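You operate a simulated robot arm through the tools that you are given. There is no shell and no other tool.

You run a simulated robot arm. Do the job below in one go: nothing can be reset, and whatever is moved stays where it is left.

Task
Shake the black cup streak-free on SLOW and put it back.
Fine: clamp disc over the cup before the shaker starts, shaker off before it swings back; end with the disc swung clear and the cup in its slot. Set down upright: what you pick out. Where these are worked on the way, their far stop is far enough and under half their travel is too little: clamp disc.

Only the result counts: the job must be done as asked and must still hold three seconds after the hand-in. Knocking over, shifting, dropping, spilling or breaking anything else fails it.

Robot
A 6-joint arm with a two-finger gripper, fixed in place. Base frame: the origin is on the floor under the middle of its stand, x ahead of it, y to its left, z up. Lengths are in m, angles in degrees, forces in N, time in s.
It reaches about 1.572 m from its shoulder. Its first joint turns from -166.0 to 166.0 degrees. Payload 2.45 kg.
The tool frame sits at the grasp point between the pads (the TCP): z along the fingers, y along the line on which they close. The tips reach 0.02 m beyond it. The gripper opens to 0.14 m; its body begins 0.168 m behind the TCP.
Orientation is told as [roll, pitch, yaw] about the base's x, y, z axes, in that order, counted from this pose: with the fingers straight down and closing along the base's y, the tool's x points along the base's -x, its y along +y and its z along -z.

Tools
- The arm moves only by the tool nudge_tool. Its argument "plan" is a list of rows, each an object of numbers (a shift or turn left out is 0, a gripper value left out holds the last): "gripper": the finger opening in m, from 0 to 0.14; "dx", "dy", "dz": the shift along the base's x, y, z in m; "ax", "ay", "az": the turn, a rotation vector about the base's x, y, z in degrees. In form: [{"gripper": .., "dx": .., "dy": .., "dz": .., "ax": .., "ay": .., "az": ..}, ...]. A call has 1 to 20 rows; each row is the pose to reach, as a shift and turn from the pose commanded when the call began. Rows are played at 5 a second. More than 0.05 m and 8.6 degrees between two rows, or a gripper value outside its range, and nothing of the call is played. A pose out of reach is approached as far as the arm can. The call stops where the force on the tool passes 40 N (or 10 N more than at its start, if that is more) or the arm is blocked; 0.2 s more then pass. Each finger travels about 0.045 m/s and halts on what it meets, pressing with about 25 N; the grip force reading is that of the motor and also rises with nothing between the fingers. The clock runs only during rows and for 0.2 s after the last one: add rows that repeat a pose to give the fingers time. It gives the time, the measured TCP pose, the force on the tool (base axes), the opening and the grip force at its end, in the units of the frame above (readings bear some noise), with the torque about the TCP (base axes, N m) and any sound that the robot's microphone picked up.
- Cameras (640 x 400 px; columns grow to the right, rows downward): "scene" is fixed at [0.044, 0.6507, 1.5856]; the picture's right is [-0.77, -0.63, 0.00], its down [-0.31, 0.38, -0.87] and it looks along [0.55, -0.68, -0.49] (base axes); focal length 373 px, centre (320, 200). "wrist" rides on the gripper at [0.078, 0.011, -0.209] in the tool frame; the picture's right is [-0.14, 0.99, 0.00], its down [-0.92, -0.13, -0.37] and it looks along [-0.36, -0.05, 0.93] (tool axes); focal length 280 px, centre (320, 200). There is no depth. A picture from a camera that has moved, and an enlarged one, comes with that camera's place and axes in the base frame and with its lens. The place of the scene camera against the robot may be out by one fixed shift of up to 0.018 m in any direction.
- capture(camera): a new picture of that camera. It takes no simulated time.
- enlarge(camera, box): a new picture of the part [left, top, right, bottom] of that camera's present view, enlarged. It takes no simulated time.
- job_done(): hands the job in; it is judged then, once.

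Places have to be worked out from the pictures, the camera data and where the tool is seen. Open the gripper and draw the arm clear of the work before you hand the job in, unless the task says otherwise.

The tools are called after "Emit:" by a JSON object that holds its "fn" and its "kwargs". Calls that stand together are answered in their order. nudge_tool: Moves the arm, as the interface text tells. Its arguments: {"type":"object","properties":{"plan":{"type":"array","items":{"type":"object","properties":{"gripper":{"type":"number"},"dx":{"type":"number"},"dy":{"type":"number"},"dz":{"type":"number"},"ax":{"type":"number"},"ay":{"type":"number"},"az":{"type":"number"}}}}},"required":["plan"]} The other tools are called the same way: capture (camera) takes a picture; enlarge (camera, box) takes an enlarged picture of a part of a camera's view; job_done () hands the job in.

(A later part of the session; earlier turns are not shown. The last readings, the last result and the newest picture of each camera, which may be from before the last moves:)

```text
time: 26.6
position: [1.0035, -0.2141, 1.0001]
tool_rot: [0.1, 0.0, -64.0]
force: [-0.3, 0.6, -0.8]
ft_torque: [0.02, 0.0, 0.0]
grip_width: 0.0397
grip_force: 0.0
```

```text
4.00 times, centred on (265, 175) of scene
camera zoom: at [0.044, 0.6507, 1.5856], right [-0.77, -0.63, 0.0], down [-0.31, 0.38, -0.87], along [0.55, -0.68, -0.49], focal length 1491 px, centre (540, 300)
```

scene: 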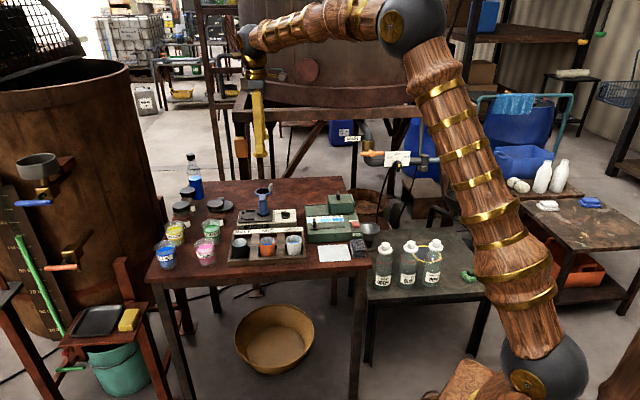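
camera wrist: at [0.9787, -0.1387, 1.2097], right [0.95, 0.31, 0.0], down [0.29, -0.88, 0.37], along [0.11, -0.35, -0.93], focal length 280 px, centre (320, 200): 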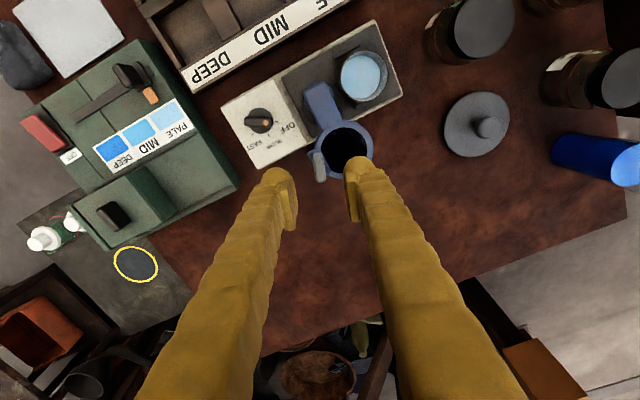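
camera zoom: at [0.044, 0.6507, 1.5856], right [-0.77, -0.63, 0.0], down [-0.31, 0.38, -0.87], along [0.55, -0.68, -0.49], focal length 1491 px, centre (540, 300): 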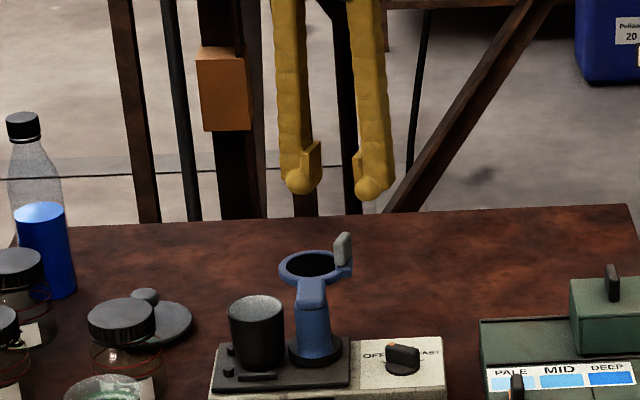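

The paddle is centred between the fingers to about 1 mm. I lower so the tips overlap the paddle while staying above the ring top (~0.895).

Emit:
{"fn": "nudge_tool", "kwargs": {"plan": [{"dx": -0.0005, "dy": -0.001, "dz": -0.02}, {"dx": -0.0005, "dy": -0.001, "dz": -0.04}, {"dx": -0.0005, "dy": -0.001, "dz": -0.055}, {"dx": -0.0005, "dy": -0.001, "dz": -0.066}, {"dx": -0.0005, "dy": -0.001, "dz": -0.073}, {"dx": -0.0005, "dy": -0.001, "dz": -0.073}]}}

Emit:
{"fn": "enlarge", "kwargs": {"camera": "wrist", "box": [220, 90, 420, 250]}}

Emit:
{"fn": "enlarge", "kwargs": {"camera": "scene", "box": [225, 165, 305, 225]}}

```text
time: 28.0
position: [1.0019, -0.2143, 0.9289]
tool_rot: [0.0, 0.0, -63.9]
force: [0.6, 0.1, 0.3]
ft_torque: [0.02, -0.01, 0.0]
grip_width: 0.0403
grip_force: 0.1
```

```text
2.50 times, centred on (320, 170) of wrist
camera zoom: at [0.9773, -0.1393, 1.1377], right [0.95, 0.31, 0.0], down [0.29, -0.88, 0.37], along [0.11, -0.35, -0.93], focal length 701 px, centre (320, 275)
```

zoom: 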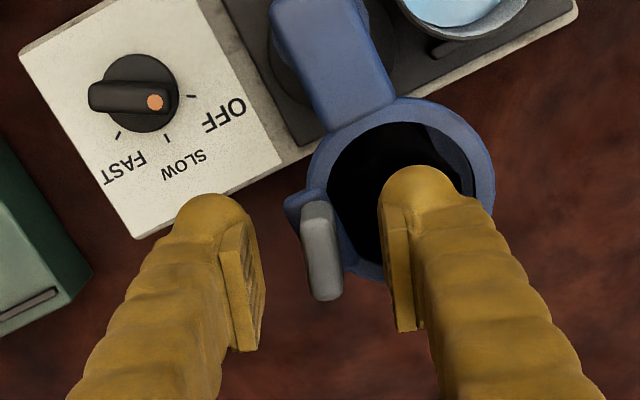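

```text
6.67 times, centred on (265, 195) of scene
camera zoom: at [0.044, 0.6507, 1.5856], right [-0.77, -0.63, 0.0], down [-0.31, 0.38, -0.87], along [0.55, -0.68, -0.49], focal length 2486 px, centre (687, 233)
```

zoom: 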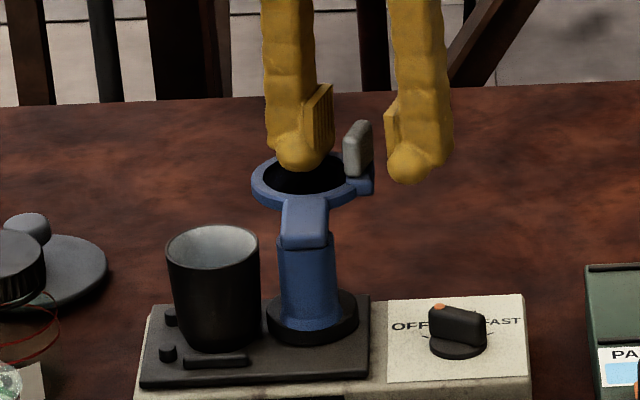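

The paddle is between the fingers. I narrow the opening to leave a little slack and swing it along its arc about the post (radius 0.0595), first through about 60°.

Emit:
{"fn": "nudge_tool", "kwargs": {"plan": [{"gripper": 0.034}, {"gripper": 0.026}, {"gripper": 0.026}, {"dx": 0.006, "dy": 0.0016, "az": 6}, {"dx": 0.0119, "dy": 0.0037, "az": 12}, {"dx": 0.0174, "dy": 0.0065, "az": 18}, {"dx": 0.0227, "dy": 0.0099, "az": 24}, {"dx": 0.0276, "dy": 0.0137, "az": 30}, {"dx": 0.032, "dy": 0.0181, "az": 36}, {"dx": 0.036, "dy": 0.0229, "az": 42}, {"dx": 0.0394, "dy": 0.0281, "az": 48}, {"dx": 0.0423, "dy": 0.0336, "az": 54}, {"dx": 0.0446, "dy": 0.0394, "az": 60}]}}

Emit:
{"fn": "capture", "kwargs": {"camera": "wrist"}}

Emit:
{"fn": "enlarge", "kwargs": {"camera": "scene", "box": [225, 165, 305, 225]}}

Emit:
{"fn": "enlarge", "kwargs": {"camera": "wrist", "box": [220, 90, 420, 250]}}

```text
time: 30.8
position: [1.0453, -0.174, 0.9284]
tool_rot: [0.0, 0.0, -3.9]
force: [0.6, 0.2, 0.1]
ft_torque: [0.02, 0.01, -0.03]
grip_width: 0.0263
grip_force: 0.4
```

```text
taken
camera wrist: at [0.9691, -0.158, 1.1375], right [0.2, 0.98, 0.0], down [0.91, -0.19, 0.37], along [0.36, -0.08, -0.93], focal length 280 px, centre (320, 200)
```

wrist: 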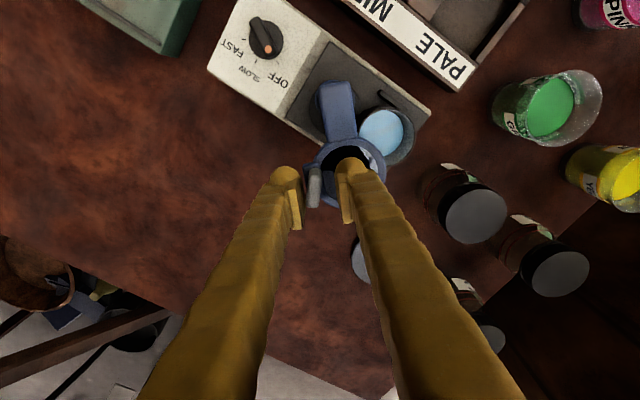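

```text
6.67 times, centred on (265, 195) of scene
camera zoom: at [0.044, 0.6507, 1.5856], right [-0.77, -0.63, 0.0], down [-0.31, 0.38, -0.87], along [0.55, -0.68, -0.49], focal length 2486 px, centre (687, 233)
```

zoom: 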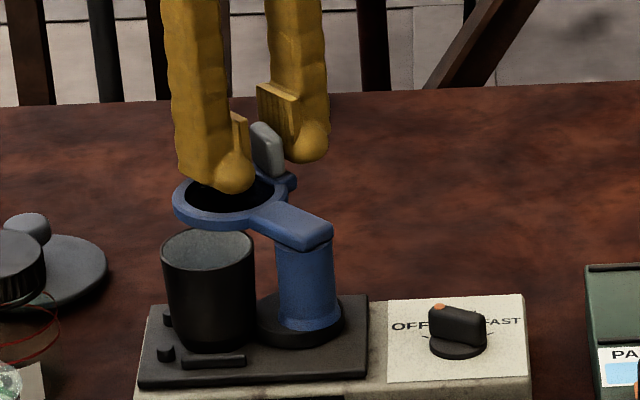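

```text
2.50 times, centred on (320, 170) of wrist
camera zoom: at [0.9691, -0.158, 1.1375], right [0.2, 0.98, 0.0], down [0.91, -0.19, 0.37], along [0.36, -0.08, -0.93], focal length 701 px, centre (320, 275)
```

zoom: 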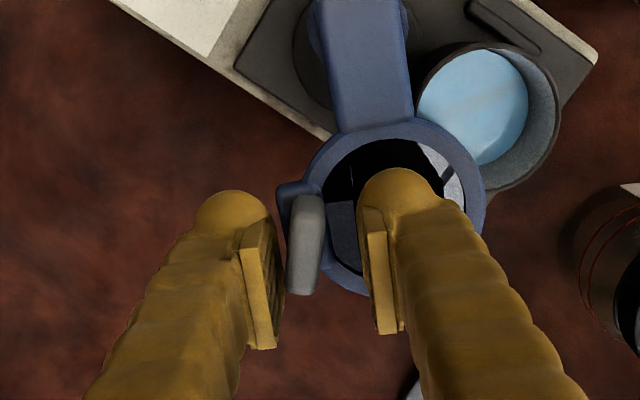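

The ring follows with almost no force. I continue the arc to about 96°.

Emit:
{"fn": "nudge_tool", "kwargs": {"plan": [{"dx": 0.0016, "dy": 0.006, "az": 6}, {"dx": 0.0027, "dy": 0.0122, "az": 12}, {"dx": 0.003, "dy": 0.0184, "az": 18}, {"dx": 0.0028, "dy": 0.0246, "az": 24}, {"dx": 0.0018, "dy": 0.0308, "az": 30}, {"dx": 0.0003, "dy": 0.0368, "az": 36}]}}

Emit:
{"fn": "enlarge", "kwargs": {"camera": "scene", "box": [225, 165, 305, 225]}}

Emit:
{"fn": "enlarge", "kwargs": {"camera": "wrist", "box": [220, 70, 420, 230]}}

```text
time: 32.2
position: [1.0469, -0.1383, 0.9277]
tool_rot: [0.1, 0.1, 32.1]
force: [0.0, 0.0, 0.6]
ft_torque: [0.01, -0.03, 0.01]
grip_width: 0.0262
grip_force: 0.4
```

```text
6.67 times, centred on (265, 195) of scene
camera zoom: at [0.044, 0.6507, 1.5856], right [-0.77, -0.63, 0.0], down [-0.31, 0.38, -0.87], along [0.55, -0.68, -0.49], focal length 2486 px, centre (687, 233)
```

zoom: 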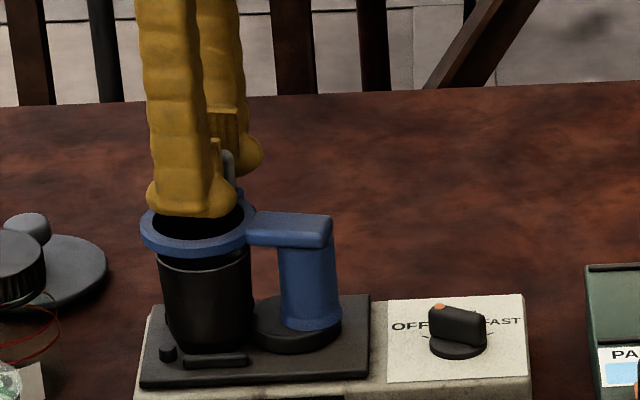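

```text
2.50 times, centred on (320, 150) of wrist
camera zoom: at [0.9752, -0.1694, 1.1373], right [-0.41, 0.91, 0.0], down [0.85, 0.38, 0.37], along [0.34, 0.15, -0.93], focal length 701 px, centre (320, 325)
```

zoom: 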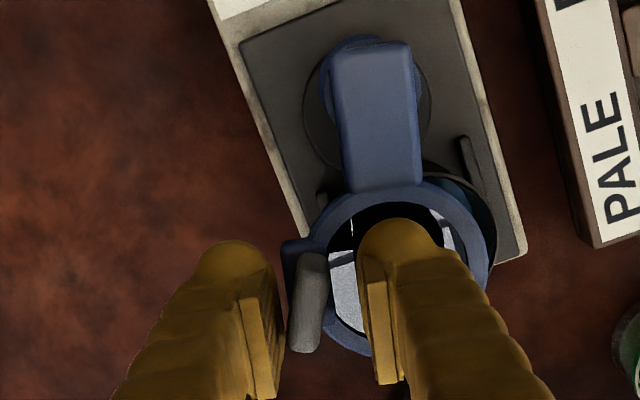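

The ring is almost over the cup. I push on in smaller steps toward its stop, watching the force.

Emit:
{"fn": "nudge_tool", "kwargs": {"plan": [{"dx": -0.001, "dy": 0.0029, "az": 3}, {"dx": -0.0022, "dy": 0.0058, "az": 6}, {"dx": -0.0035, "dy": 0.0086, "az": 9}, {"dx": -0.005, "dy": 0.0114, "az": 12}]}}

Emit:
{"fn": "enlarge", "kwargs": {"camera": "scene", "box": [225, 165, 305, 225]}}

Emit:
{"fn": "enlarge", "kwargs": {"camera": "wrist", "box": [220, 70, 420, 230]}}

```text
time: 33.2
position: [1.0412, -0.1253, 0.9272]
tool_rot: [0.0, 0.0, 44.1]
force: [-0.1, 0.5, 0.3]
ft_torque: [-0.01, 0.0, -0.01]
grip_width: 0.026
grip_force: 0.0
```

```text
6.67 times, centred on (265, 195) of scene
camera zoom: at [0.044, 0.6507, 1.5856], right [-0.77, -0.63, 0.0], down [-0.31, 0.38, -0.87], along [0.55, -0.68, -0.49], focal length 2486 px, centre (687, 233)
```

zoom: 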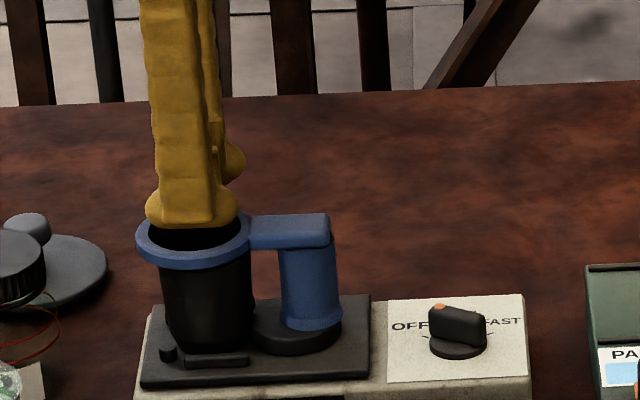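

```text
2.50 times, centred on (320, 150) of wrist
camera zoom: at [0.9784, -0.1722, 1.1369], right [-0.59, 0.81, 0.0], down [0.75, 0.55, 0.37], along [0.3, 0.22, -0.93], focal length 701 px, centre (320, 325)
```

zoom: 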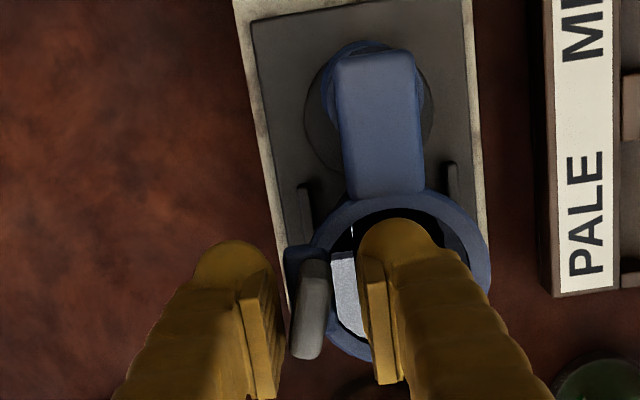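

The ring now covers the cup in both views. I keep pushing in small steps to find the stop.

Emit:
{"fn": "nudge_tool", "kwargs": {"plan": [{"dx": -0.0016, "dy": 0.0027, "az": 3}, {"dx": -0.0034, "dy": 0.0053, "az": 6}, {"dx": -0.0052, "dy": 0.0077, "az": 9}]}}

Emit:
{"fn": "enlarge", "kwargs": {"camera": "wrist", "box": [220, 70, 420, 230]}}

Emit:
{"fn": "enlarge", "kwargs": {"camera": "scene", "box": [225, 165, 305, 225]}}

```text
time: 34.0
position: [1.0369, -0.1207, 0.9281]
tool_rot: [0.0, 0.1, 53.0]
force: [16.6, -17.6, 2.3]
ft_torque: [-0.22, -0.16, -0.35]
grip_width: 0.0416
grip_force: 11.4
```

```text
2.50 times, centred on (320, 150) of wrist
camera zoom: at [0.9812, -0.1751, 1.1369], right [-0.71, 0.71, 0.0], down [0.66, 0.66, 0.37], along [0.26, 0.26, -0.93], focal length 701 px, centre (320, 325)
```

zoom: 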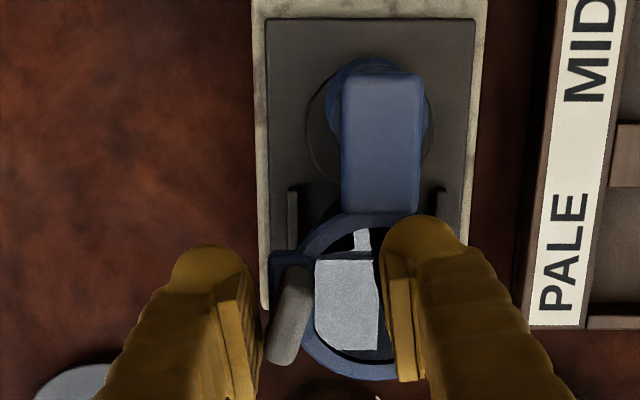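

```text
6.67 times, centred on (265, 195) of scene
camera zoom: at [0.044, 0.6507, 1.5856], right [-0.77, -0.63, 0.0], down [-0.31, 0.38, -0.87], along [0.55, -0.68, -0.49], focal length 2486 px, centre (687, 233)
```

zoom: 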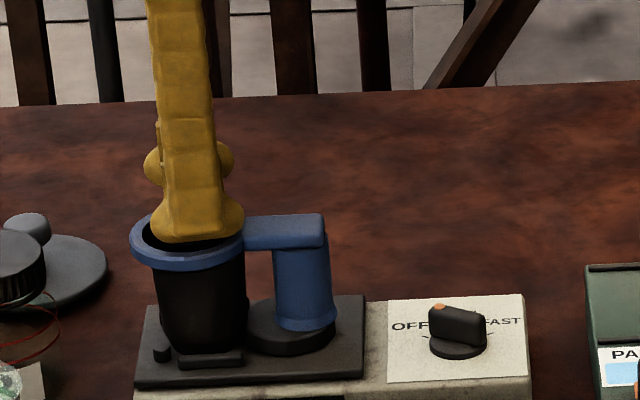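

That's the stop: 24 N, and the finger was pushed back. The platform also shifted slightly on its mount, so I back off right away and see whether it relaxes and the disc stays over the cup.

Emit:
{"fn": "nudge_tool", "kwargs": {"plan": [{"dx": 0.0018, "dy": -0.0024, "az": -3}, {"dx": 0.0036, "dy": -0.005, "az": -6}, {"dx": 0.0052, "dy": -0.0077, "az": -9}, {"dx": 0.0052, "dy": -0.0077, "az": -9}]}}

Emit:
{"fn": "enlarge", "kwargs": {"camera": "wrist", "box": [220, 70, 420, 230]}}

Emit:
{"fn": "enlarge", "kwargs": {"camera": "scene", "box": [225, 165, 305, 225]}}

```text
time: 35.0
position: [1.0421, -0.1259, 0.9279]
tool_rot: [0.0, 0.0, 44.0]
force: [0.4, 0.0, 0.7]
ft_torque: [0.01, 0.01, 0.05]
grip_width: 0.0261
grip_force: 0.1
```

```text
2.50 times, centred on (320, 150) of wrist
camera zoom: at [0.9786, -0.1726, 1.1368], right [-0.59, 0.81, 0.0], down [0.75, 0.55, 0.37], along [0.3, 0.22, -0.93], focal length 701 px, centre (320, 325)
```

zoom: 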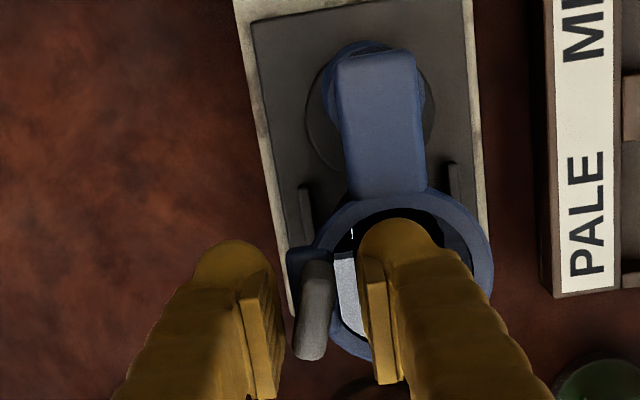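

```text
6.67 times, centred on (265, 195) of scene
camera zoom: at [0.044, 0.6507, 1.5856], right [-0.77, -0.63, 0.0], down [-0.31, 0.38, -0.87], along [0.55, -0.68, -0.49], focal length 2486 px, centre (687, 233)
```

zoom: 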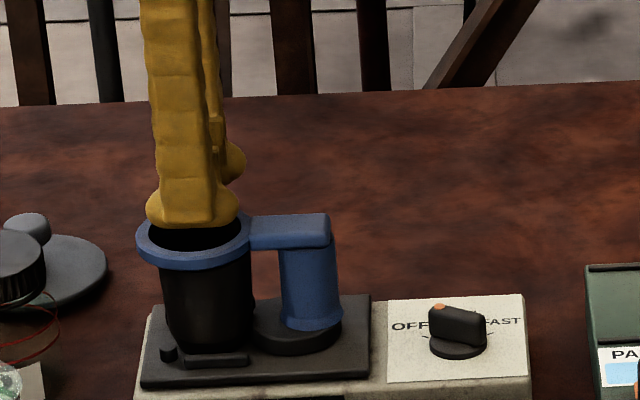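

The platform has relaxed and the disc stays over the cup. I lift off the paddle and move above the dial, whose pointer reads about 15° in base at OFF, with SLOW about 60° clockwise from it.

Emit:
{"fn": "nudge_tool", "kwargs": {"plan": [{"dz": 0.015}, {"dz": 0.035}, {"dz": 0.06}, {"dz": 0.075, "dx": -0.01, "dy": -0.006, "az": -3, "gripper": 0.03}, {"dz": 0.075, "dx": -0.04, "dy": -0.024, "az": -10, "gripper": 0.04}, {"dz": 0.075, "dx": -0.07, "dy": -0.042, "az": -17, "gripper": 0.05}, {"dz": 0.075, "dx": -0.1, "dy": -0.06, "az": -24, "gripper": 0.05}, {"dz": 0.075, "dx": -0.126, "dy": -0.0745, "az": -29, "gripper": 0.05}, {"dz": 0.055, "dx": -0.126, "dy": -0.0745, "az": -29, "gripper": 0.05}, {"dz": 0.055, "dx": -0.126, "dy": -0.0745, "az": -29, "gripper": 0.05}]}}

Emit:
{"fn": "capture", "kwargs": {"camera": "wrist"}}

Emit:
{"fn": "enlarge", "kwargs": {"camera": "wrist", "box": [220, 70, 420, 230]}}

Emit:
{"fn": "enlarge", "kwargs": {"camera": "scene", "box": [225, 165, 305, 225]}}

```text
time: 37.2
position: [0.9154, -0.2026, 0.9871]
tool_rot: [0.0, 0.0, 15.0]
force: [-0.5, -0.1, 0.2]
ft_torque: [-0.01, -0.01, 0.0]
grip_width: 0.0499
grip_force: 0.0
```

```text
taken
camera wrist: at [0.8376, -0.2119, 1.1946], right [-0.12, 0.99, 0.0], down [0.92, 0.11, 0.37], along [0.37, 0.05, -0.93], focal length 280 px, centre (320, 200)
```

wrist: 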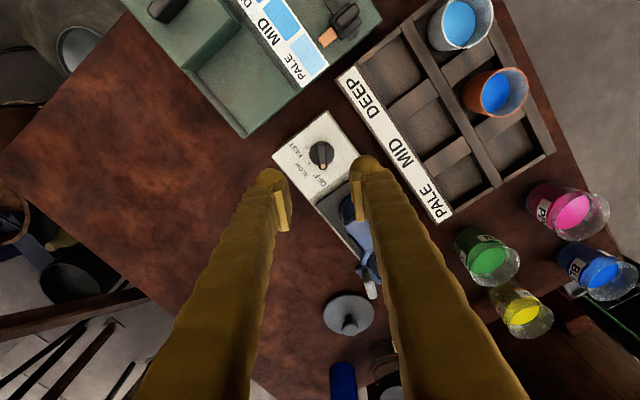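

```text
2.50 times, centred on (320, 150) of wrist
camera zoom: at [0.8376, -0.2119, 1.1946], right [-0.12, 0.99, 0.0], down [0.92, 0.11, 0.37], along [0.37, 0.05, -0.93], focal length 701 px, centre (320, 325)
```

zoom: 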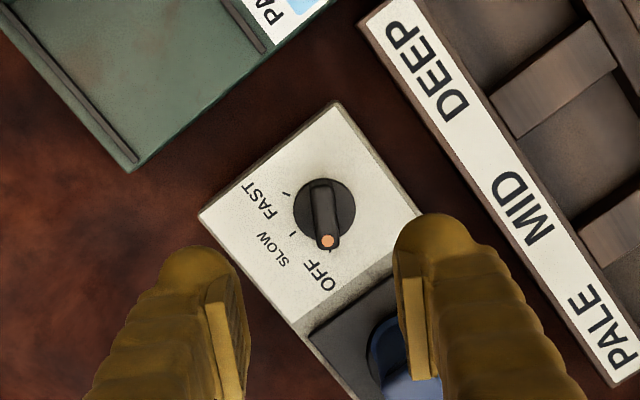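

```text
6.67 times, centred on (265, 195) of scene
camera zoom: at [0.044, 0.6507, 1.5856], right [-0.77, -0.63, 0.0], down [-0.31, 0.38, -0.87], along [0.55, -0.68, -0.49], focal length 2486 px, centre (687, 233)
```

zoom: 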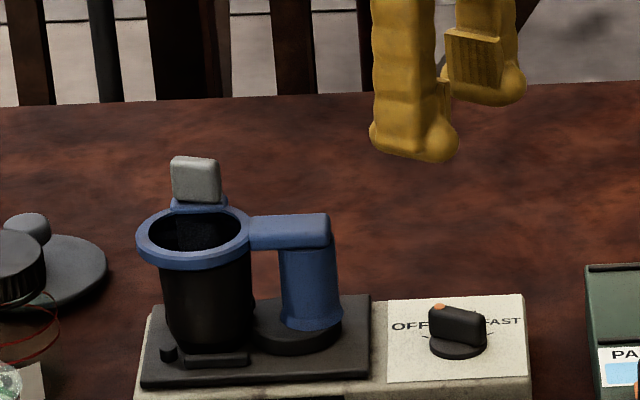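

The disc covers the cup and the dial is nearly under the fingers. The readings look a little unsettled, so I hold for a moment and re-measure the dial before descending.

Emit:
{"fn": "nudge_tool", "kwargs": {"plan": [{"dz": 0}, {"dz": 0}]}}

Emit:
{"fn": "enlarge", "kwargs": {"camera": "wrist", "box": [270, 110, 370, 190]}}

```text
time: 37.8
position: [0.9152, -0.2012, 0.9836]
tool_rot: [0.0, 0.0, 15.0]
force: [0.5, -0.3, -1.3]
ft_torque: [0.0, 0.0, -0.01]
grip_width: 0.0502
grip_force: 0.0
```

```text
5.00 times, centred on (320, 150) of wrist
camera zoom: at [0.8378, -0.2119, 1.1947], right [-0.12, 0.99, 0.0], down [0.92, 0.12, 0.37], along [0.37, 0.05, -0.93], focal length 1402 px, centre (320, 450)
```

zoom: 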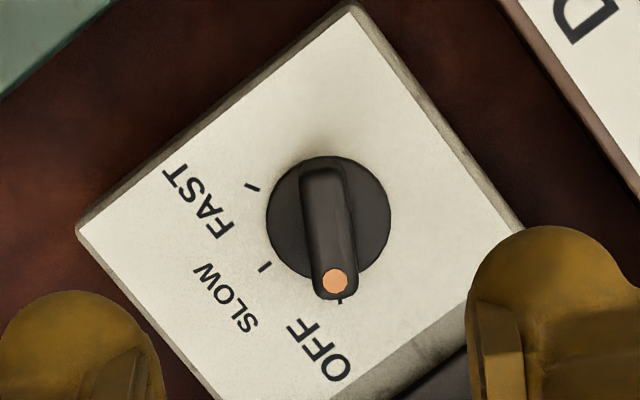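

The dial is about 2 mm to one side of the tool axis, with its bar along about 14–15° and its top near z 0.851. I correct and descend around the knob.

Emit:
{"fn": "nudge_tool", "kwargs": {"plan": [{"dx": -0.0006, "dy": 0.0022, "dz": -0.02}, {"dx": -0.0006, "dy": 0.0022, "dz": -0.05}, {"dx": -0.0006, "dy": 0.0022, "dz": -0.08}, {"dx": -0.0006, "dy": 0.0022, "dz": -0.1}, {"dx": -0.0006, "dy": 0.0022, "dz": -0.115}, {"dx": -0.0006, "dy": 0.0022, "dz": -0.122}, {"dx": -0.0006, "dy": 0.0022, "dz": -0.125}, {"dx": -0.0006, "dy": 0.0022, "dz": -0.125}]}}

Emit:
{"fn": "enlarge", "kwargs": {"camera": "wrist", "box": [220, 100, 420, 260]}}

Emit:
{"fn": "enlarge", "kwargs": {"camera": "scene", "box": [245, 180, 325, 240]}}

```text
time: 39.6
position: [0.9154, -0.1979, 0.8571]
tool_rot: [0.0, 0.0, 15.0]
force: [0.8, 0.9, 0.4]
ft_torque: [-0.02, 0.0, 0.0]
grip_width: 0.0498
grip_force: 0.1
```

```text
2.50 times, centred on (320, 180) of wrist
camera zoom: at [0.8375, -0.2078, 1.067], right [-0.12, 0.99, 0.0], down [0.92, 0.12, 0.37], along [0.37, 0.05, -0.93], focal length 701 px, centre (320, 250)
```

zoom: 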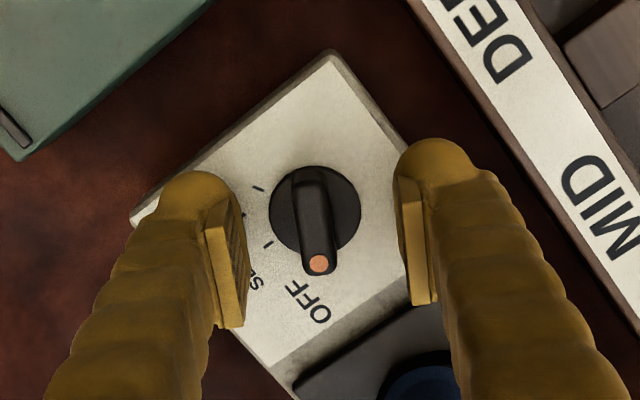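

```text
6.67 times, centred on (285, 210) of scene
camera zoom: at [0.044, 0.6507, 1.5856], right [-0.77, -0.63, 0.0], down [-0.31, 0.38, -0.87], along [0.55, -0.68, -0.49], focal length 2486 px, centre (553, 133)
```

zoom: 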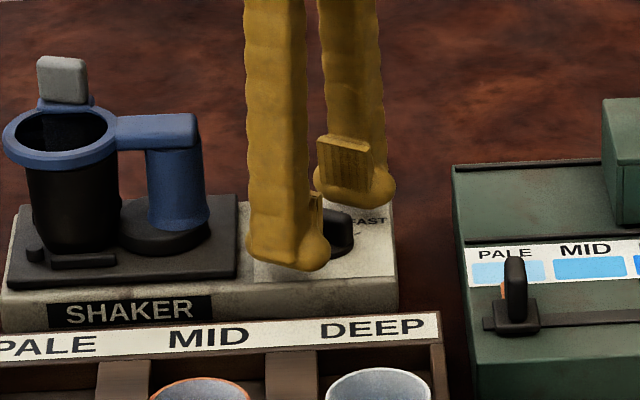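

The fingers straddle the dial bar without contact. I close on it.

Emit:
{"fn": "nudge_tool", "kwargs": {"plan": [{"gripper": 0.035}, {"gripper": 0.02}, {"gripper": 0.006}, {"gripper": 0.006}, {"gripper": 0.006}]}}

Emit:
{"fn": "enlarge", "kwargs": {"camera": "wrist", "box": [240, 110, 400, 240]}}

```text
time: 40.8
position: [0.9143, -0.199, 0.8576]
tool_rot: [-0.1, 0.0, 14.9]
force: [4.2, -12.1, -2.0]
ft_torque: [-0.09, -0.07, 0.02]
grip_width: 0.0144
grip_force: 6.4
```

```text
3.08 times, centred on (320, 175) of wrist
camera zoom: at [0.8375, -0.2081, 1.0671], right [-0.12, 0.99, 0.0], down [0.92, 0.12, 0.37], along [0.37, 0.05, -0.93], focal length 863 px, centre (320, 277)
```

zoom: 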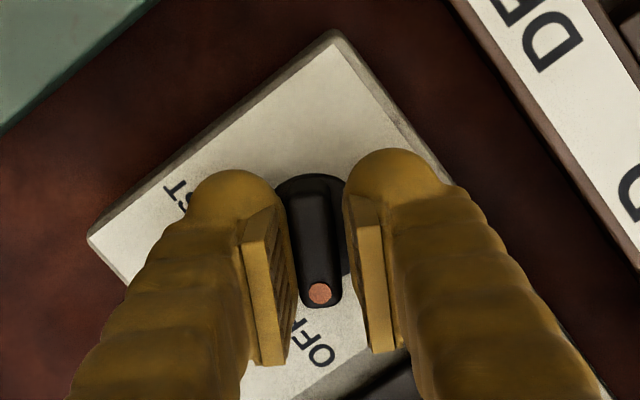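

One finger bears first, with 12 N sideways, so the knob is about 1–1.5 mm off centre. I shift slightly toward that side to balance the grip.

Emit:
{"fn": "nudge_tool", "kwargs": {"plan": [{"dx": 0.0002, "dy": -0.0007, "gripper": 0.004}, {"dx": 0.0003, "dy": -0.0012, "gripper": 0.004}, {"dx": 0.0003, "dy": -0.0012, "gripper": 0.004}]}}

```text
time: 41.6
position: [0.9147, -0.1989, 0.857]
tool_rot: [-0.1, 0.0, 15.0]
force: [8.3, -10.1, -3.0]
ft_torque: [-0.11, -0.1, 0.0]
grip_width: 0.0132
grip_force: 6.5
```

The grip reading is still low at 6.5 N. I hold with the gripper commanded fully closed for a moment to see whether it builds up.

Emit:
{"fn": "nudge_tool", "kwargs": {"plan": [{"gripper": 0.0}, {"gripper": 0.0}, {"gripper": 0.0}, {"gripper": 0.0}]}}

Emit:
{"fn": "enlarge", "kwargs": {"camera": "wrist", "box": [240, 110, 400, 240]}}

Emit:
{"fn": "enlarge", "kwargs": {"camera": "scene", "box": [245, 180, 325, 240]}}

```text
time: 42.6
position: [0.917, -0.1998, 0.8573]
tool_rot: [0.0, 0.0, 15.0]
force: [9.3, -29.4, -4.2]
ft_torque: [-0.26, -0.11, 0.01]
grip_width: 0.0111
grip_force: 38.6
```

```text
3.08 times, centred on (320, 175) of wrist
camera zoom: at [0.8373, -0.2095, 1.0671], right [-0.12, 0.99, 0.0], down [0.92, 0.12, 0.37], along [0.37, 0.05, -0.93], focal length 863 px, centre (320, 277)
```

zoom: 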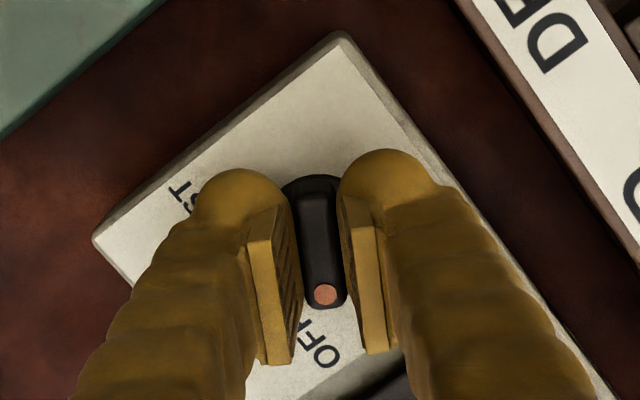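

```text
6.67 times, centred on (285, 210) of scene
camera zoom: at [0.044, 0.6507, 1.5856], right [-0.77, -0.63, 0.0], down [-0.31, 0.38, -0.87], along [0.55, -0.68, -0.49], focal length 2486 px, centre (553, 133)
```

zoom: 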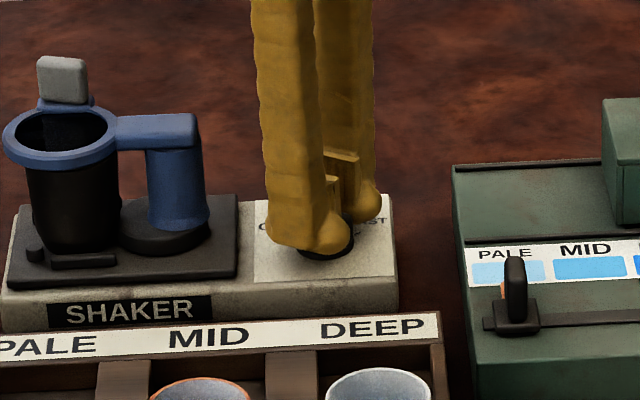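

The knob is being squeezed off-centre: 31 N pushing the tool toward its -y side. I relieve it by following that force about 1.5 mm.

Emit:
{"fn": "nudge_tool", "kwargs": {"plan": [{"dx": 0.0002, "dy": -0.0007}, {"dx": 0.0004, "dy": -0.0014}, {"dx": 0.0004, "dy": -0.0014}]}}

```text
time: 43.4
position: [0.916, -0.2012, 0.857]
tool_rot: [0.0, 0.1, 15.0]
force: [-4.9, -4.1, 1.0]
ft_torque: [-0.06, 0.13, -0.01]
grip_width: 0.0113
grip_force: 37.6
```

The side force is now small, so the grip is centred on the bar. I start turning clockwise toward SLOW, shifting about 1 mm onto the dial axis, and check the forces halfway.

Emit:
{"fn": "nudge_tool", "kwargs": {"plan": [{"dx": -0.0012, "dy": -0.0003}, {"dx": -0.0012, "dy": -0.0003, "az": -6}, {"dx": -0.0012, "dy": -0.0003, "az": -12}, {"dx": -0.0012, "dy": -0.0003, "az": -18}]}}

Emit:
{"fn": "enlarge", "kwargs": {"camera": "wrist", "box": [240, 110, 400, 240]}}

```text
time: 44.4
position: [0.9146, -0.1999, 0.8574]
tool_rot: [0.0, -0.1, -3.0]
force: [15.5, 32.0, -11.0]
ft_torque: [0.3, -0.26, 0.04]
grip_width: 0.0113
grip_force: 37.9
```

```text
3.08 times, centred on (320, 175) of wrist
camera zoom: at [0.8383, -0.1851, 1.0672], right [0.19, 0.98, 0.0], down [0.91, -0.18, 0.37], along [0.36, -0.07, -0.93], focal length 863 px, centre (320, 277)
```

zoom: 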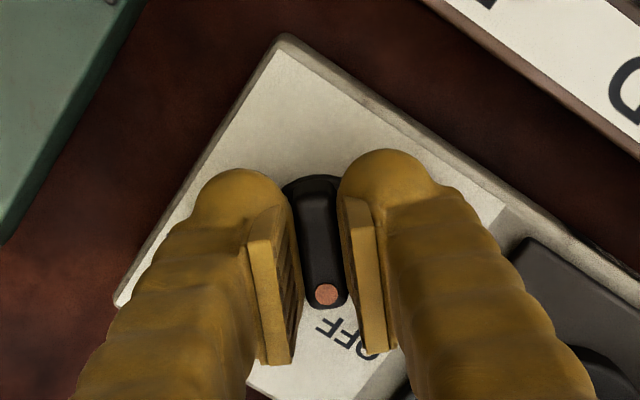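

The knob is turning with the tool, but the side force has grown to 35 N because the dial axis isn't quite under the TCP. I estimate the axis nearer (0.920, -0.199) and shift there to relieve it.

Emit:
{"fn": "nudge_tool", "kwargs": {"plan": [{"dx": 0.001, "dy": 0.0008}, {"dx": 0.002, "dy": 0.0014}, {"dx": 0.003, "dy": 0.0015}, {"dx": 0.003, "dy": 0.0015}]}}

```text
time: 45.4
position: [0.9161, -0.2002, 0.8572]
tool_rot: [0.0, 0.1, -3.0]
force: [-35.1, 22.1, -0.7]
ft_torque: [0.19, 0.45, -0.02]
grip_width: 0.0114
grip_force: 38.6
```

The tight grip can't slip along the bar, so any centring error turns into force. I open the fingers a little to unload, then re-measure the dial centre.

Emit:
{"fn": "nudge_tool", "kwargs": {"plan": [{"gripper": 0.02}, {"gripper": 0.024}, {"gripper": 0.024}]}}

Emit:
{"fn": "enlarge", "kwargs": {"camera": "wrist", "box": [240, 110, 400, 240]}}

Emit:
{"fn": "enlarge", "kwargs": {"camera": "scene", "box": [225, 165, 305, 225]}}

```text
time: 46.2
position: [0.9177, -0.2001, 0.8573]
tool_rot: [0.1, 0.0, -2.9]
force: [-0.1, 0.5, 0.3]
ft_torque: [-0.03, -0.02, 0.0]
grip_width: 0.0237
grip_force: 0.1
```

```text
3.08 times, centred on (320, 175) of wrist
camera zoom: at [0.841, -0.1851, 1.0675], right [0.19, 0.98, 0.0], down [0.91, -0.18, 0.37], along [0.36, -0.07, -0.93], focal length 863 px, centre (320, 277)
```

zoom: 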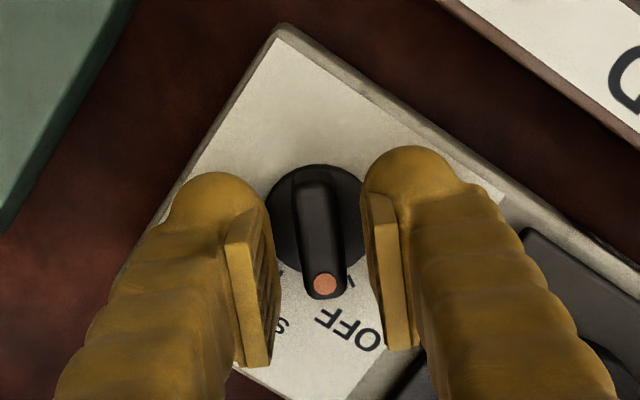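

```text
6.67 times, centred on (265, 195) of scene
camera zoom: at [0.044, 0.6507, 1.5856], right [-0.77, -0.63, 0.0], down [-0.31, 0.38, -0.87], along [0.55, -0.68, -0.49], focal length 2486 px, centre (687, 233)
```

zoom: 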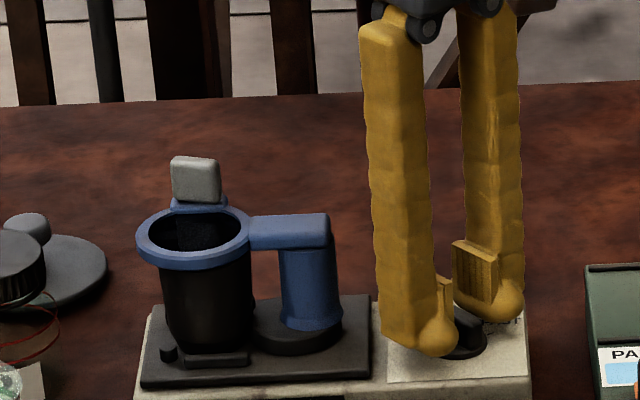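

Unloaded, the knob has followed 18° and nothing has shifted. I'll turn it with a loose straddle instead of a clamp: re-centre about 3.5 mm along the bar, set a 16 mm opening, and keep turning clockwise.

Emit:
{"fn": "nudge_tool", "kwargs": {"plan": [{"dx": -0.002, "gripper": 0.02}, {"dx": -0.0035, "gripper": 0.017}, {"dx": -0.0035, "gripper": 0.017}, {"dx": -0.0035, "gripper": 0.017, "az": -6}, {"dx": -0.0035, "gripper": 0.017, "az": -12}, {"dx": -0.0035, "gripper": 0.017, "az": -18}]}}

Emit:
{"fn": "enlarge", "kwargs": {"camera": "wrist", "box": [240, 110, 400, 240]}}

```text
time: 47.6
position: [0.914, -0.2001, 0.8574]
tool_rot: [0.0, -0.1, -21.0]
force: [1.3, 1.5, -0.2]
ft_torque: [-0.02, -0.01, 0.01]
grip_width: 0.0176
grip_force: 0.7
```

```text
3.08 times, centred on (320, 175) of wrist
camera zoom: at [0.8451, -0.1619, 1.0674], right [0.48, 0.88, 0.0], down [0.81, -0.45, 0.37], along [0.32, -0.18, -0.93], focal length 863 px, centre (320, 277)
```

zoom: 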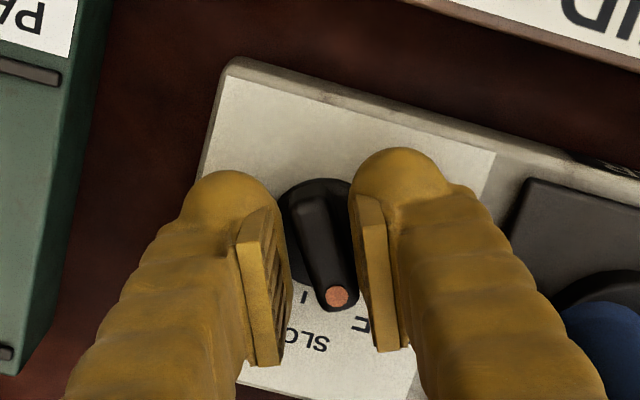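

The knob follows with about a 5–6° lag and almost no force. I continue to yaw ≈ -47 and check.

Emit:
{"fn": "nudge_tool", "kwargs": {"plan": [{"az": -6}, {"az": -12}, {"az": -18}, {"az": -24}, {"az": -27}]}}

Emit:
{"fn": "enlarge", "kwargs": {"camera": "wrist", "box": [240, 110, 400, 240]}}

Emit:
{"fn": "enlarge", "kwargs": {"camera": "scene", "box": [225, 165, 305, 225]}}

```text
time: 48.8
position: [0.9152, -0.2008, 0.8578]
tool_rot: [0.0, 0.0, -48.0]
force: [-0.1, 0.9, 0.1]
ft_torque: [-0.01, -0.03, 0.01]
grip_width: 0.0167
grip_force: 0.1
```

```text
3.08 times, centred on (320, 175) of wrist
camera zoom: at [0.8708, -0.1348, 1.0668], right [0.83, 0.56, 0.0], down [0.52, -0.77, 0.37], along [0.21, -0.31, -0.93], focal length 863 px, centre (320, 277)
```

zoom: 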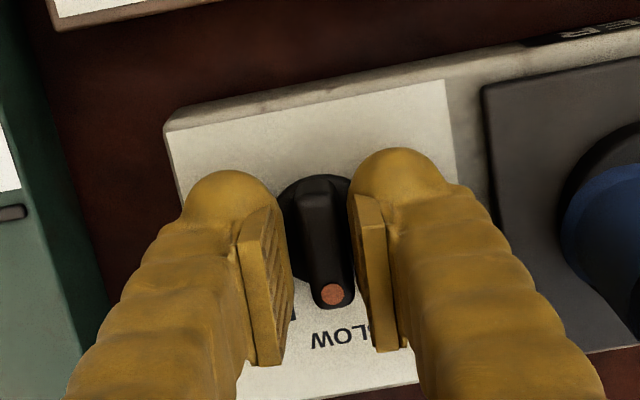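

```text
6.67 times, centred on (265, 195) of scene
camera zoom: at [0.044, 0.6507, 1.5856], right [-0.77, -0.63, 0.0], down [-0.31, 0.38, -0.87], along [0.55, -0.68, -0.49], focal length 2486 px, centre (687, 233)
```

zoom: 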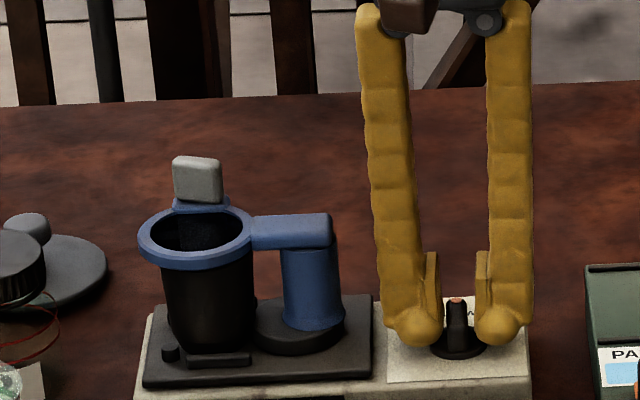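

The platform is displaced slightly in the scene view, which suggests it is moving, and the pointer is near SLOW. I let a short time pass and compare.

Emit:
{"fn": "nudge_tool", "kwargs": {"plan": [{"dz": 0}]}}

Emit:
{"fn": "enlarge", "kwargs": {"camera": "scene", "box": [225, 165, 305, 225]}}

Emit:
{"fn": "enlarge", "kwargs": {"camera": "wrist", "box": [240, 110, 400, 240]}}

```text
time: 49.2
position: [0.9132, -0.1998, 0.8566]
tool_rot: [-0.1, 0.0, -47.9]
force: [0.0, 0.5, -0.6]
ft_torque: [-0.03, -0.01, 0.01]
grip_width: 0.017
grip_force: 0.1
```

```text
6.67 times, centred on (265, 195) of scene
camera zoom: at [0.044, 0.6507, 1.5856], right [-0.77, -0.63, 0.0], down [-0.31, 0.38, -0.87], along [0.55, -0.68, -0.49], focal length 2486 px, centre (687, 233)
```

zoom: 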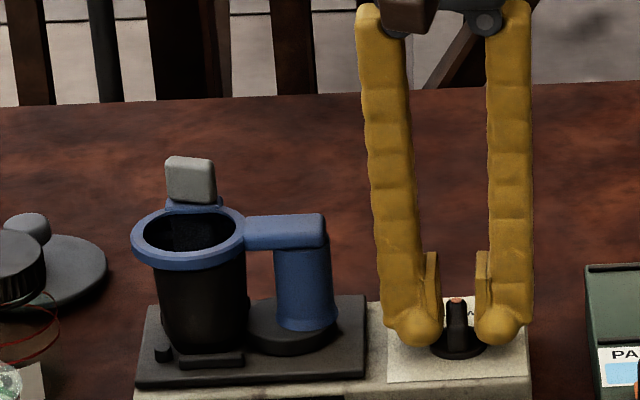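

```text
3.08 times, centred on (320, 175) of wrist
camera zoom: at [0.8708, -0.1348, 1.0668], right [0.83, 0.56, 0.0], down [0.52, -0.77, 0.37], along [0.21, -0.31, -0.93], focal length 863 px, centre (320, 277)
```

zoom: 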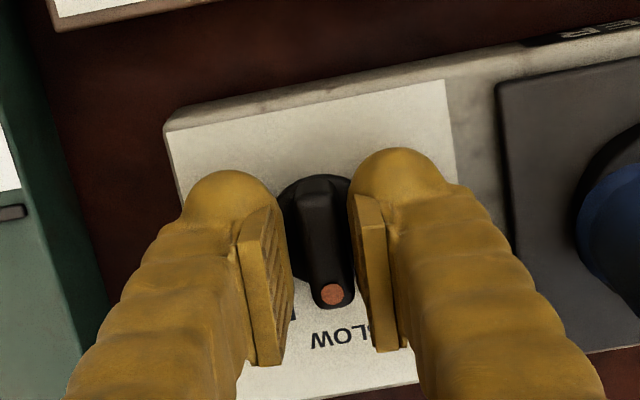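

The platform is oscillating, so the shaker is running with the knob about 60° from OFF, which is SLOW. I let it run with the fingers loosely around the dial, checking for any sound.

Emit:
{"fn": "nudge_tool", "kwargs": {"plan": [{"dz": 0}, {"dz": 0}, {"dz": 0}, {"dz": 0}, {"dz": 0}, {"dz": 0}, {"dz": 0}, {"dz": 0}, {"dz": 0}, {"dz": 0}]}}

Emit:
{"fn": "enlarge", "kwargs": {"camera": "scene", "box": [225, 165, 305, 225]}}

Emit:
{"fn": "enlarge", "kwargs": {"camera": "scene", "box": [236, 185, 268, 205]}}

```text
time: 51.4
position: [0.9142, -0.1994, 0.8568]
tool_rot: [0.1, 0.0, -48.1]
force: [0.3, 0.9, -0.3]
ft_torque: [-0.03, 0.01, 0.03]
grip_width: 0.0167
grip_force: 0.1
```

```text
6.67 times, centred on (265, 195) of scene
camera zoom: at [0.044, 0.6507, 1.5856], right [-0.77, -0.63, 0.0], down [-0.31, 0.38, -0.87], along [0.55, -0.68, -0.49], focal length 2486 px, centre (687, 233)
```

zoom: 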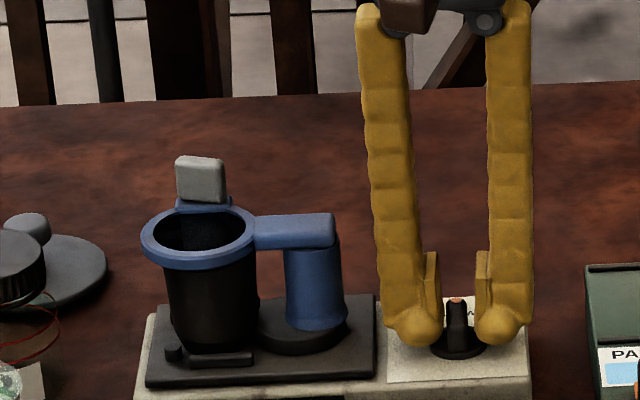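

```text
16.00 times, centred on (252, 195) of scene
camera zoom: at [0.044, 0.6507, 1.5856], right [-0.77, -0.63, 0.0], down [-0.31, 0.38, -0.87], along [0.55, -0.68, -0.49], focal length 5966 px, centre (1408, 280)
```

zoom: 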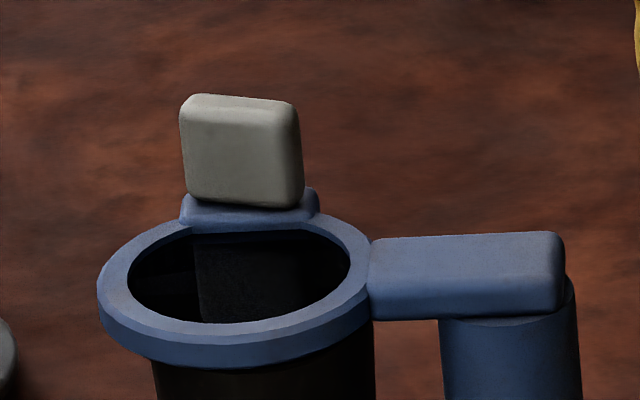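

The disc is opaque from here, so I can't see the paint while it shakes. I let it run a few more seconds.

Emit:
{"fn": "nudge_tool", "kwargs": {"plan": [{"dz": 0}, {"dz": 0}, {"dz": 0}, {"dz": 0}, {"dz": 0}, {"dz": 0}, {"dz": 0}, {"dz": 0}, {"dz": 0}, {"dz": 0}, {"dz": 0}, {"dz": 0}, {"dz": 0}, {"dz": 0}, {"dz": 0}, {"dz": 0}, {"dz": 0}, {"dz": 0}, {"dz": 0}, {"dz": 0}]}}

Emit:
{"fn": "enlarge", "kwargs": {"camera": "scene", "box": [225, 165, 305, 225]}}

Emit:
{"fn": "enlarge", "kwargs": {"camera": "wrist", "box": [280, 140, 360, 200]}}

```text
time: 55.6
position: [0.9131, -0.1997, 0.8575]
tool_rot: [0.0, 0.0, -47.9]
force: [0.4, -0.2, 0.4]
ft_torque: [-0.03, 0.02, 0.0]
grip_width: 0.017
grip_force: 0.1
```

```text
6.67 times, centred on (265, 195) of scene
camera zoom: at [0.044, 0.6507, 1.5856], right [-0.77, -0.63, 0.0], down [-0.31, 0.38, -0.87], along [0.55, -0.68, -0.49], focal length 2486 px, centre (687, 233)
```

zoom: 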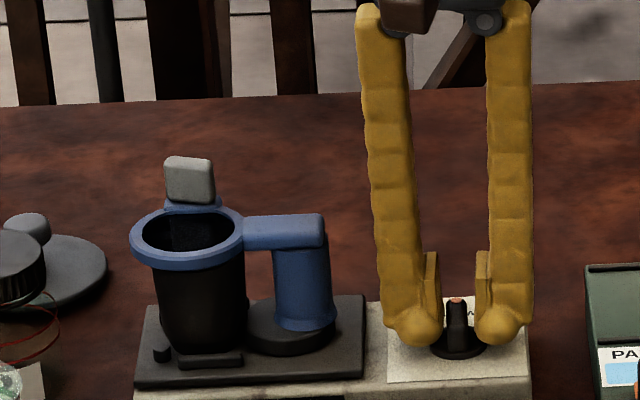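

```text
6.67 times, centred on (320, 170) of wrist
camera zoom: at [0.8707, -0.1349, 1.0669], right [0.83, 0.56, 0.0], down [0.52, -0.77, 0.37], along [0.21, -0.31, -0.93], focal length 1869 px, centre (320, 400)
```

zoom: 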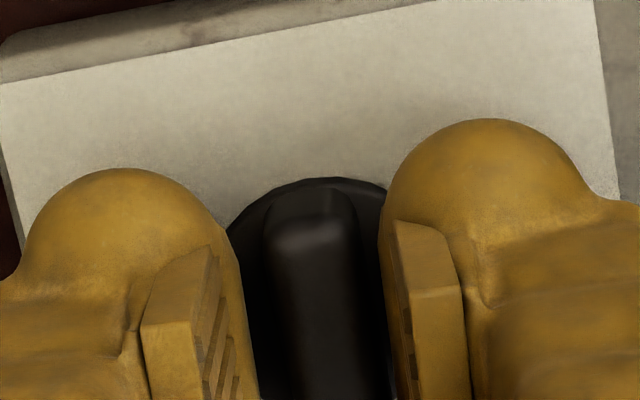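

About 7 s of shaking so far. I now turn the dial back counter-clockwise to OFF with the same loose straddle.

Emit:
{"fn": "nudge_tool", "kwargs": {"plan": [{"az": 7}, {"az": 14}, {"az": 21}, {"az": 28}, {"az": 35}, {"az": 42}, {"az": 49}, {"az": 56}, {"az": 62}]}}

Emit:
{"fn": "enlarge", "kwargs": {"camera": "wrist", "box": [240, 110, 400, 240]}}

Emit:
{"fn": "enlarge", "kwargs": {"camera": "scene", "box": [225, 165, 305, 225]}}

```text
time: 57.6
position: [0.9135, -0.1998, 0.8584]
tool_rot: [0.0, 0.0, 14.1]
force: [-0.6, -0.3, 0.1]
ft_torque: [0.04, -0.03, 0.0]
grip_width: 0.0169
grip_force: 0.2
```

```text
3.08 times, centred on (320, 175) of wrist
camera zoom: at [0.8358, -0.2082, 1.0674], right [-0.11, 0.99, 0.0], down [0.92, 0.1, 0.37], along [0.37, 0.04, -0.93], focal length 863 px, centre (320, 277)
```

zoom: 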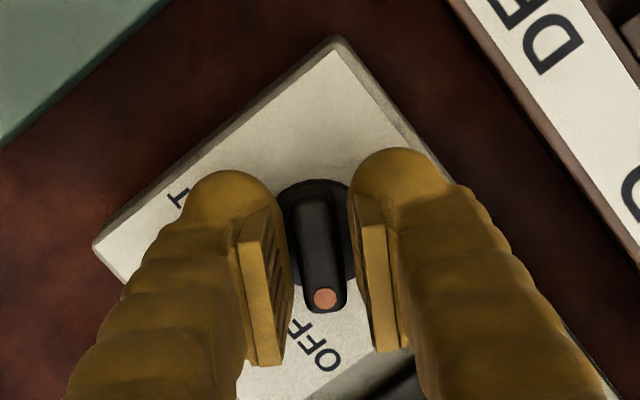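

```text
6.67 times, centred on (265, 195) of scene
camera zoom: at [0.044, 0.6507, 1.5856], right [-0.77, -0.63, 0.0], down [-0.31, 0.38, -0.87], along [0.55, -0.68, -0.49], focal length 2486 px, centre (687, 233)
```

zoom: 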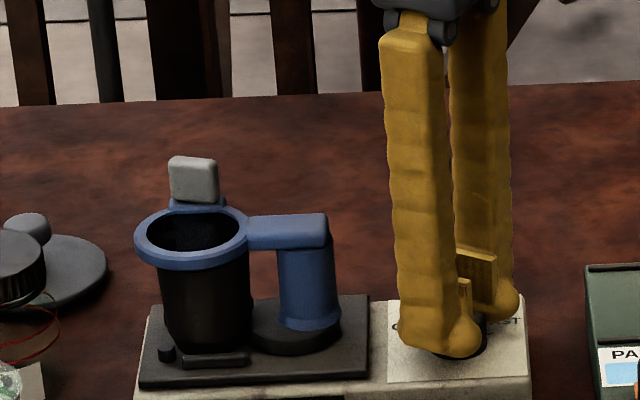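

The pointer is nearly back on OFF. I nudge a few degrees further and check that the platform is truly still.

Emit:
{"fn": "nudge_tool", "kwargs": {"plan": [{"az": 3}, {"az": 6}, {"az": 6}]}}

Emit:
{"fn": "enlarge", "kwargs": {"camera": "scene", "box": [225, 165, 305, 225]}}

Emit:
{"fn": "enlarge", "kwargs": {"camera": "wrist", "box": [240, 110, 400, 240]}}

```text
time: 58.4
position: [0.9136, -0.1993, 0.8582]
tool_rot: [-0.1, 0.0, 20.2]
force: [0.2, 0.4, 0.3]
ft_torque: [-0.05, 0.02, 0.01]
grip_width: 0.0168
grip_force: 0.1
```

```text
6.67 times, centred on (265, 195) of scene
camera zoom: at [0.044, 0.6507, 1.5856], right [-0.77, -0.63, 0.0], down [-0.31, 0.38, -0.87], along [0.55, -0.68, -0.49], focal length 2486 px, centre (687, 233)
```

zoom: 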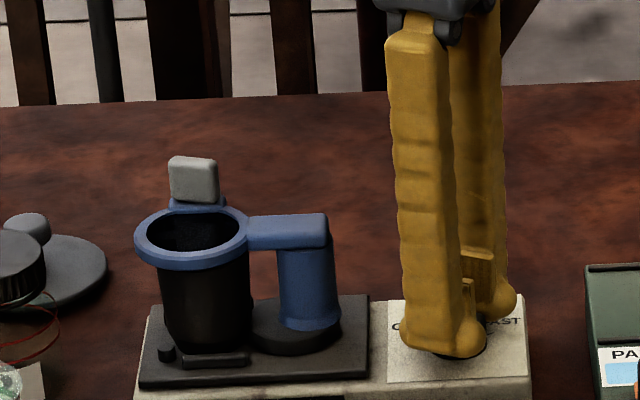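

```text
3.08 times, centred on (320, 175) of wrist
camera zoom: at [0.8372, -0.216, 1.0674], right [-0.21, 0.98, 0.0], down [0.91, 0.2, 0.37], along [0.36, 0.08, -0.93], focal length 863 px, centre (320, 277)
```

zoom: 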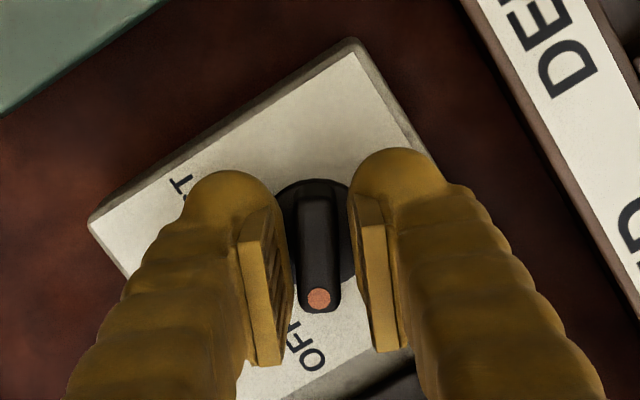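

The platform is at rest and the pointer is on OFF. I open slightly, lift away and go above the paddle to swing the disc back.

Emit:
{"fn": "nudge_tool", "kwargs": {"plan": [{"gripper": 0.03}, {"gripper": 0.04}, {"gripper": 0.04, "dz": 0.02}, {"gripper": 0.04, "dz": 0.05}, {"gripper": 0.04, "dz": 0.09}, {"gripper": 0.04, "dz": 0.13}, {"gripper": 0.04, "dz": 0.142, "dx": 0.03, "dy": 0.016, "az": 5}, {"gripper": 0.04, "dz": 0.142, "dx": 0.065, "dy": 0.036, "az": 10}, {"gripper": 0.04, "dz": 0.142, "dx": 0.1, "dy": 0.055, "az": 16}, {"gripper": 0.04, "dz": 0.142, "dx": 0.1285, "dy": 0.07, "az": 21}, {"gripper": 0.04, "dz": 0.142, "dx": 0.1285, "dy": 0.07, "az": 21}, {"gripper": 0.04, "dz": 0.142, "dx": 0.1285, "dy": 0.07, "az": 21}]}}

Emit:
{"fn": "enlarge", "kwargs": {"camera": "wrist", "box": [220, 60, 420, 220]}}

Emit:
{"fn": "enlarge", "kwargs": {"camera": "scene", "box": [225, 165, 305, 225]}}

```text
time: 61.0
position: [1.0434, -0.1308, 1.0007]
tool_rot: [0.0, 0.0, 41.0]
force: [0.2, -0.3, -0.2]
ft_torque: [0.0, 0.01, 0.01]
grip_width: 0.0399
grip_force: 0.0
```

```text
2.50 times, centred on (320, 140) of wrist
camera zoom: at [0.978, -0.1726, 1.2104], right [-0.55, 0.84, 0.0], down [0.78, 0.51, 0.37], along [0.31, 0.2, -0.93], focal length 701 px, centre (320, 350)
```

zoom: 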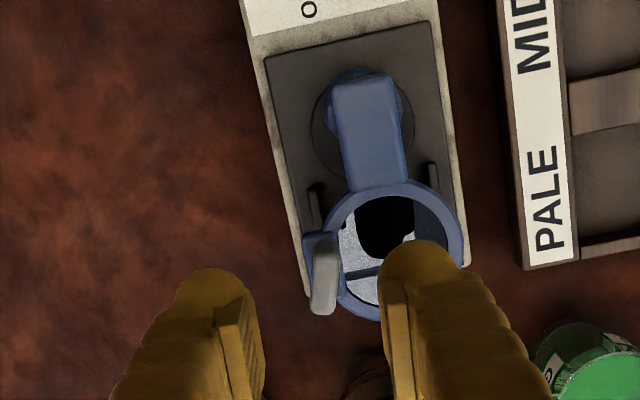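

```text
6.67 times, centred on (265, 195) of scene
camera zoom: at [0.044, 0.6507, 1.5856], right [-0.77, -0.63, 0.0], down [-0.31, 0.38, -0.87], along [0.55, -0.68, -0.49], focal length 2486 px, centre (687, 233)
```

zoom: 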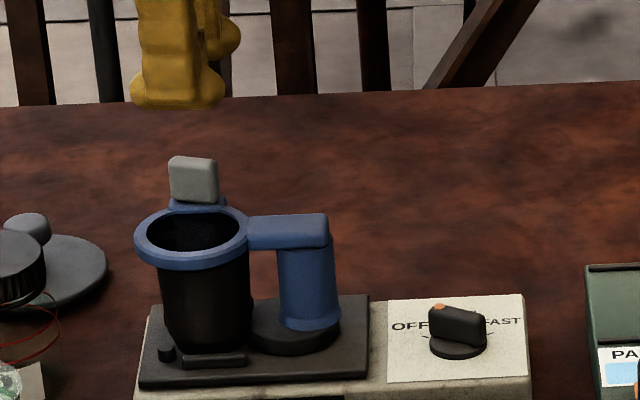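

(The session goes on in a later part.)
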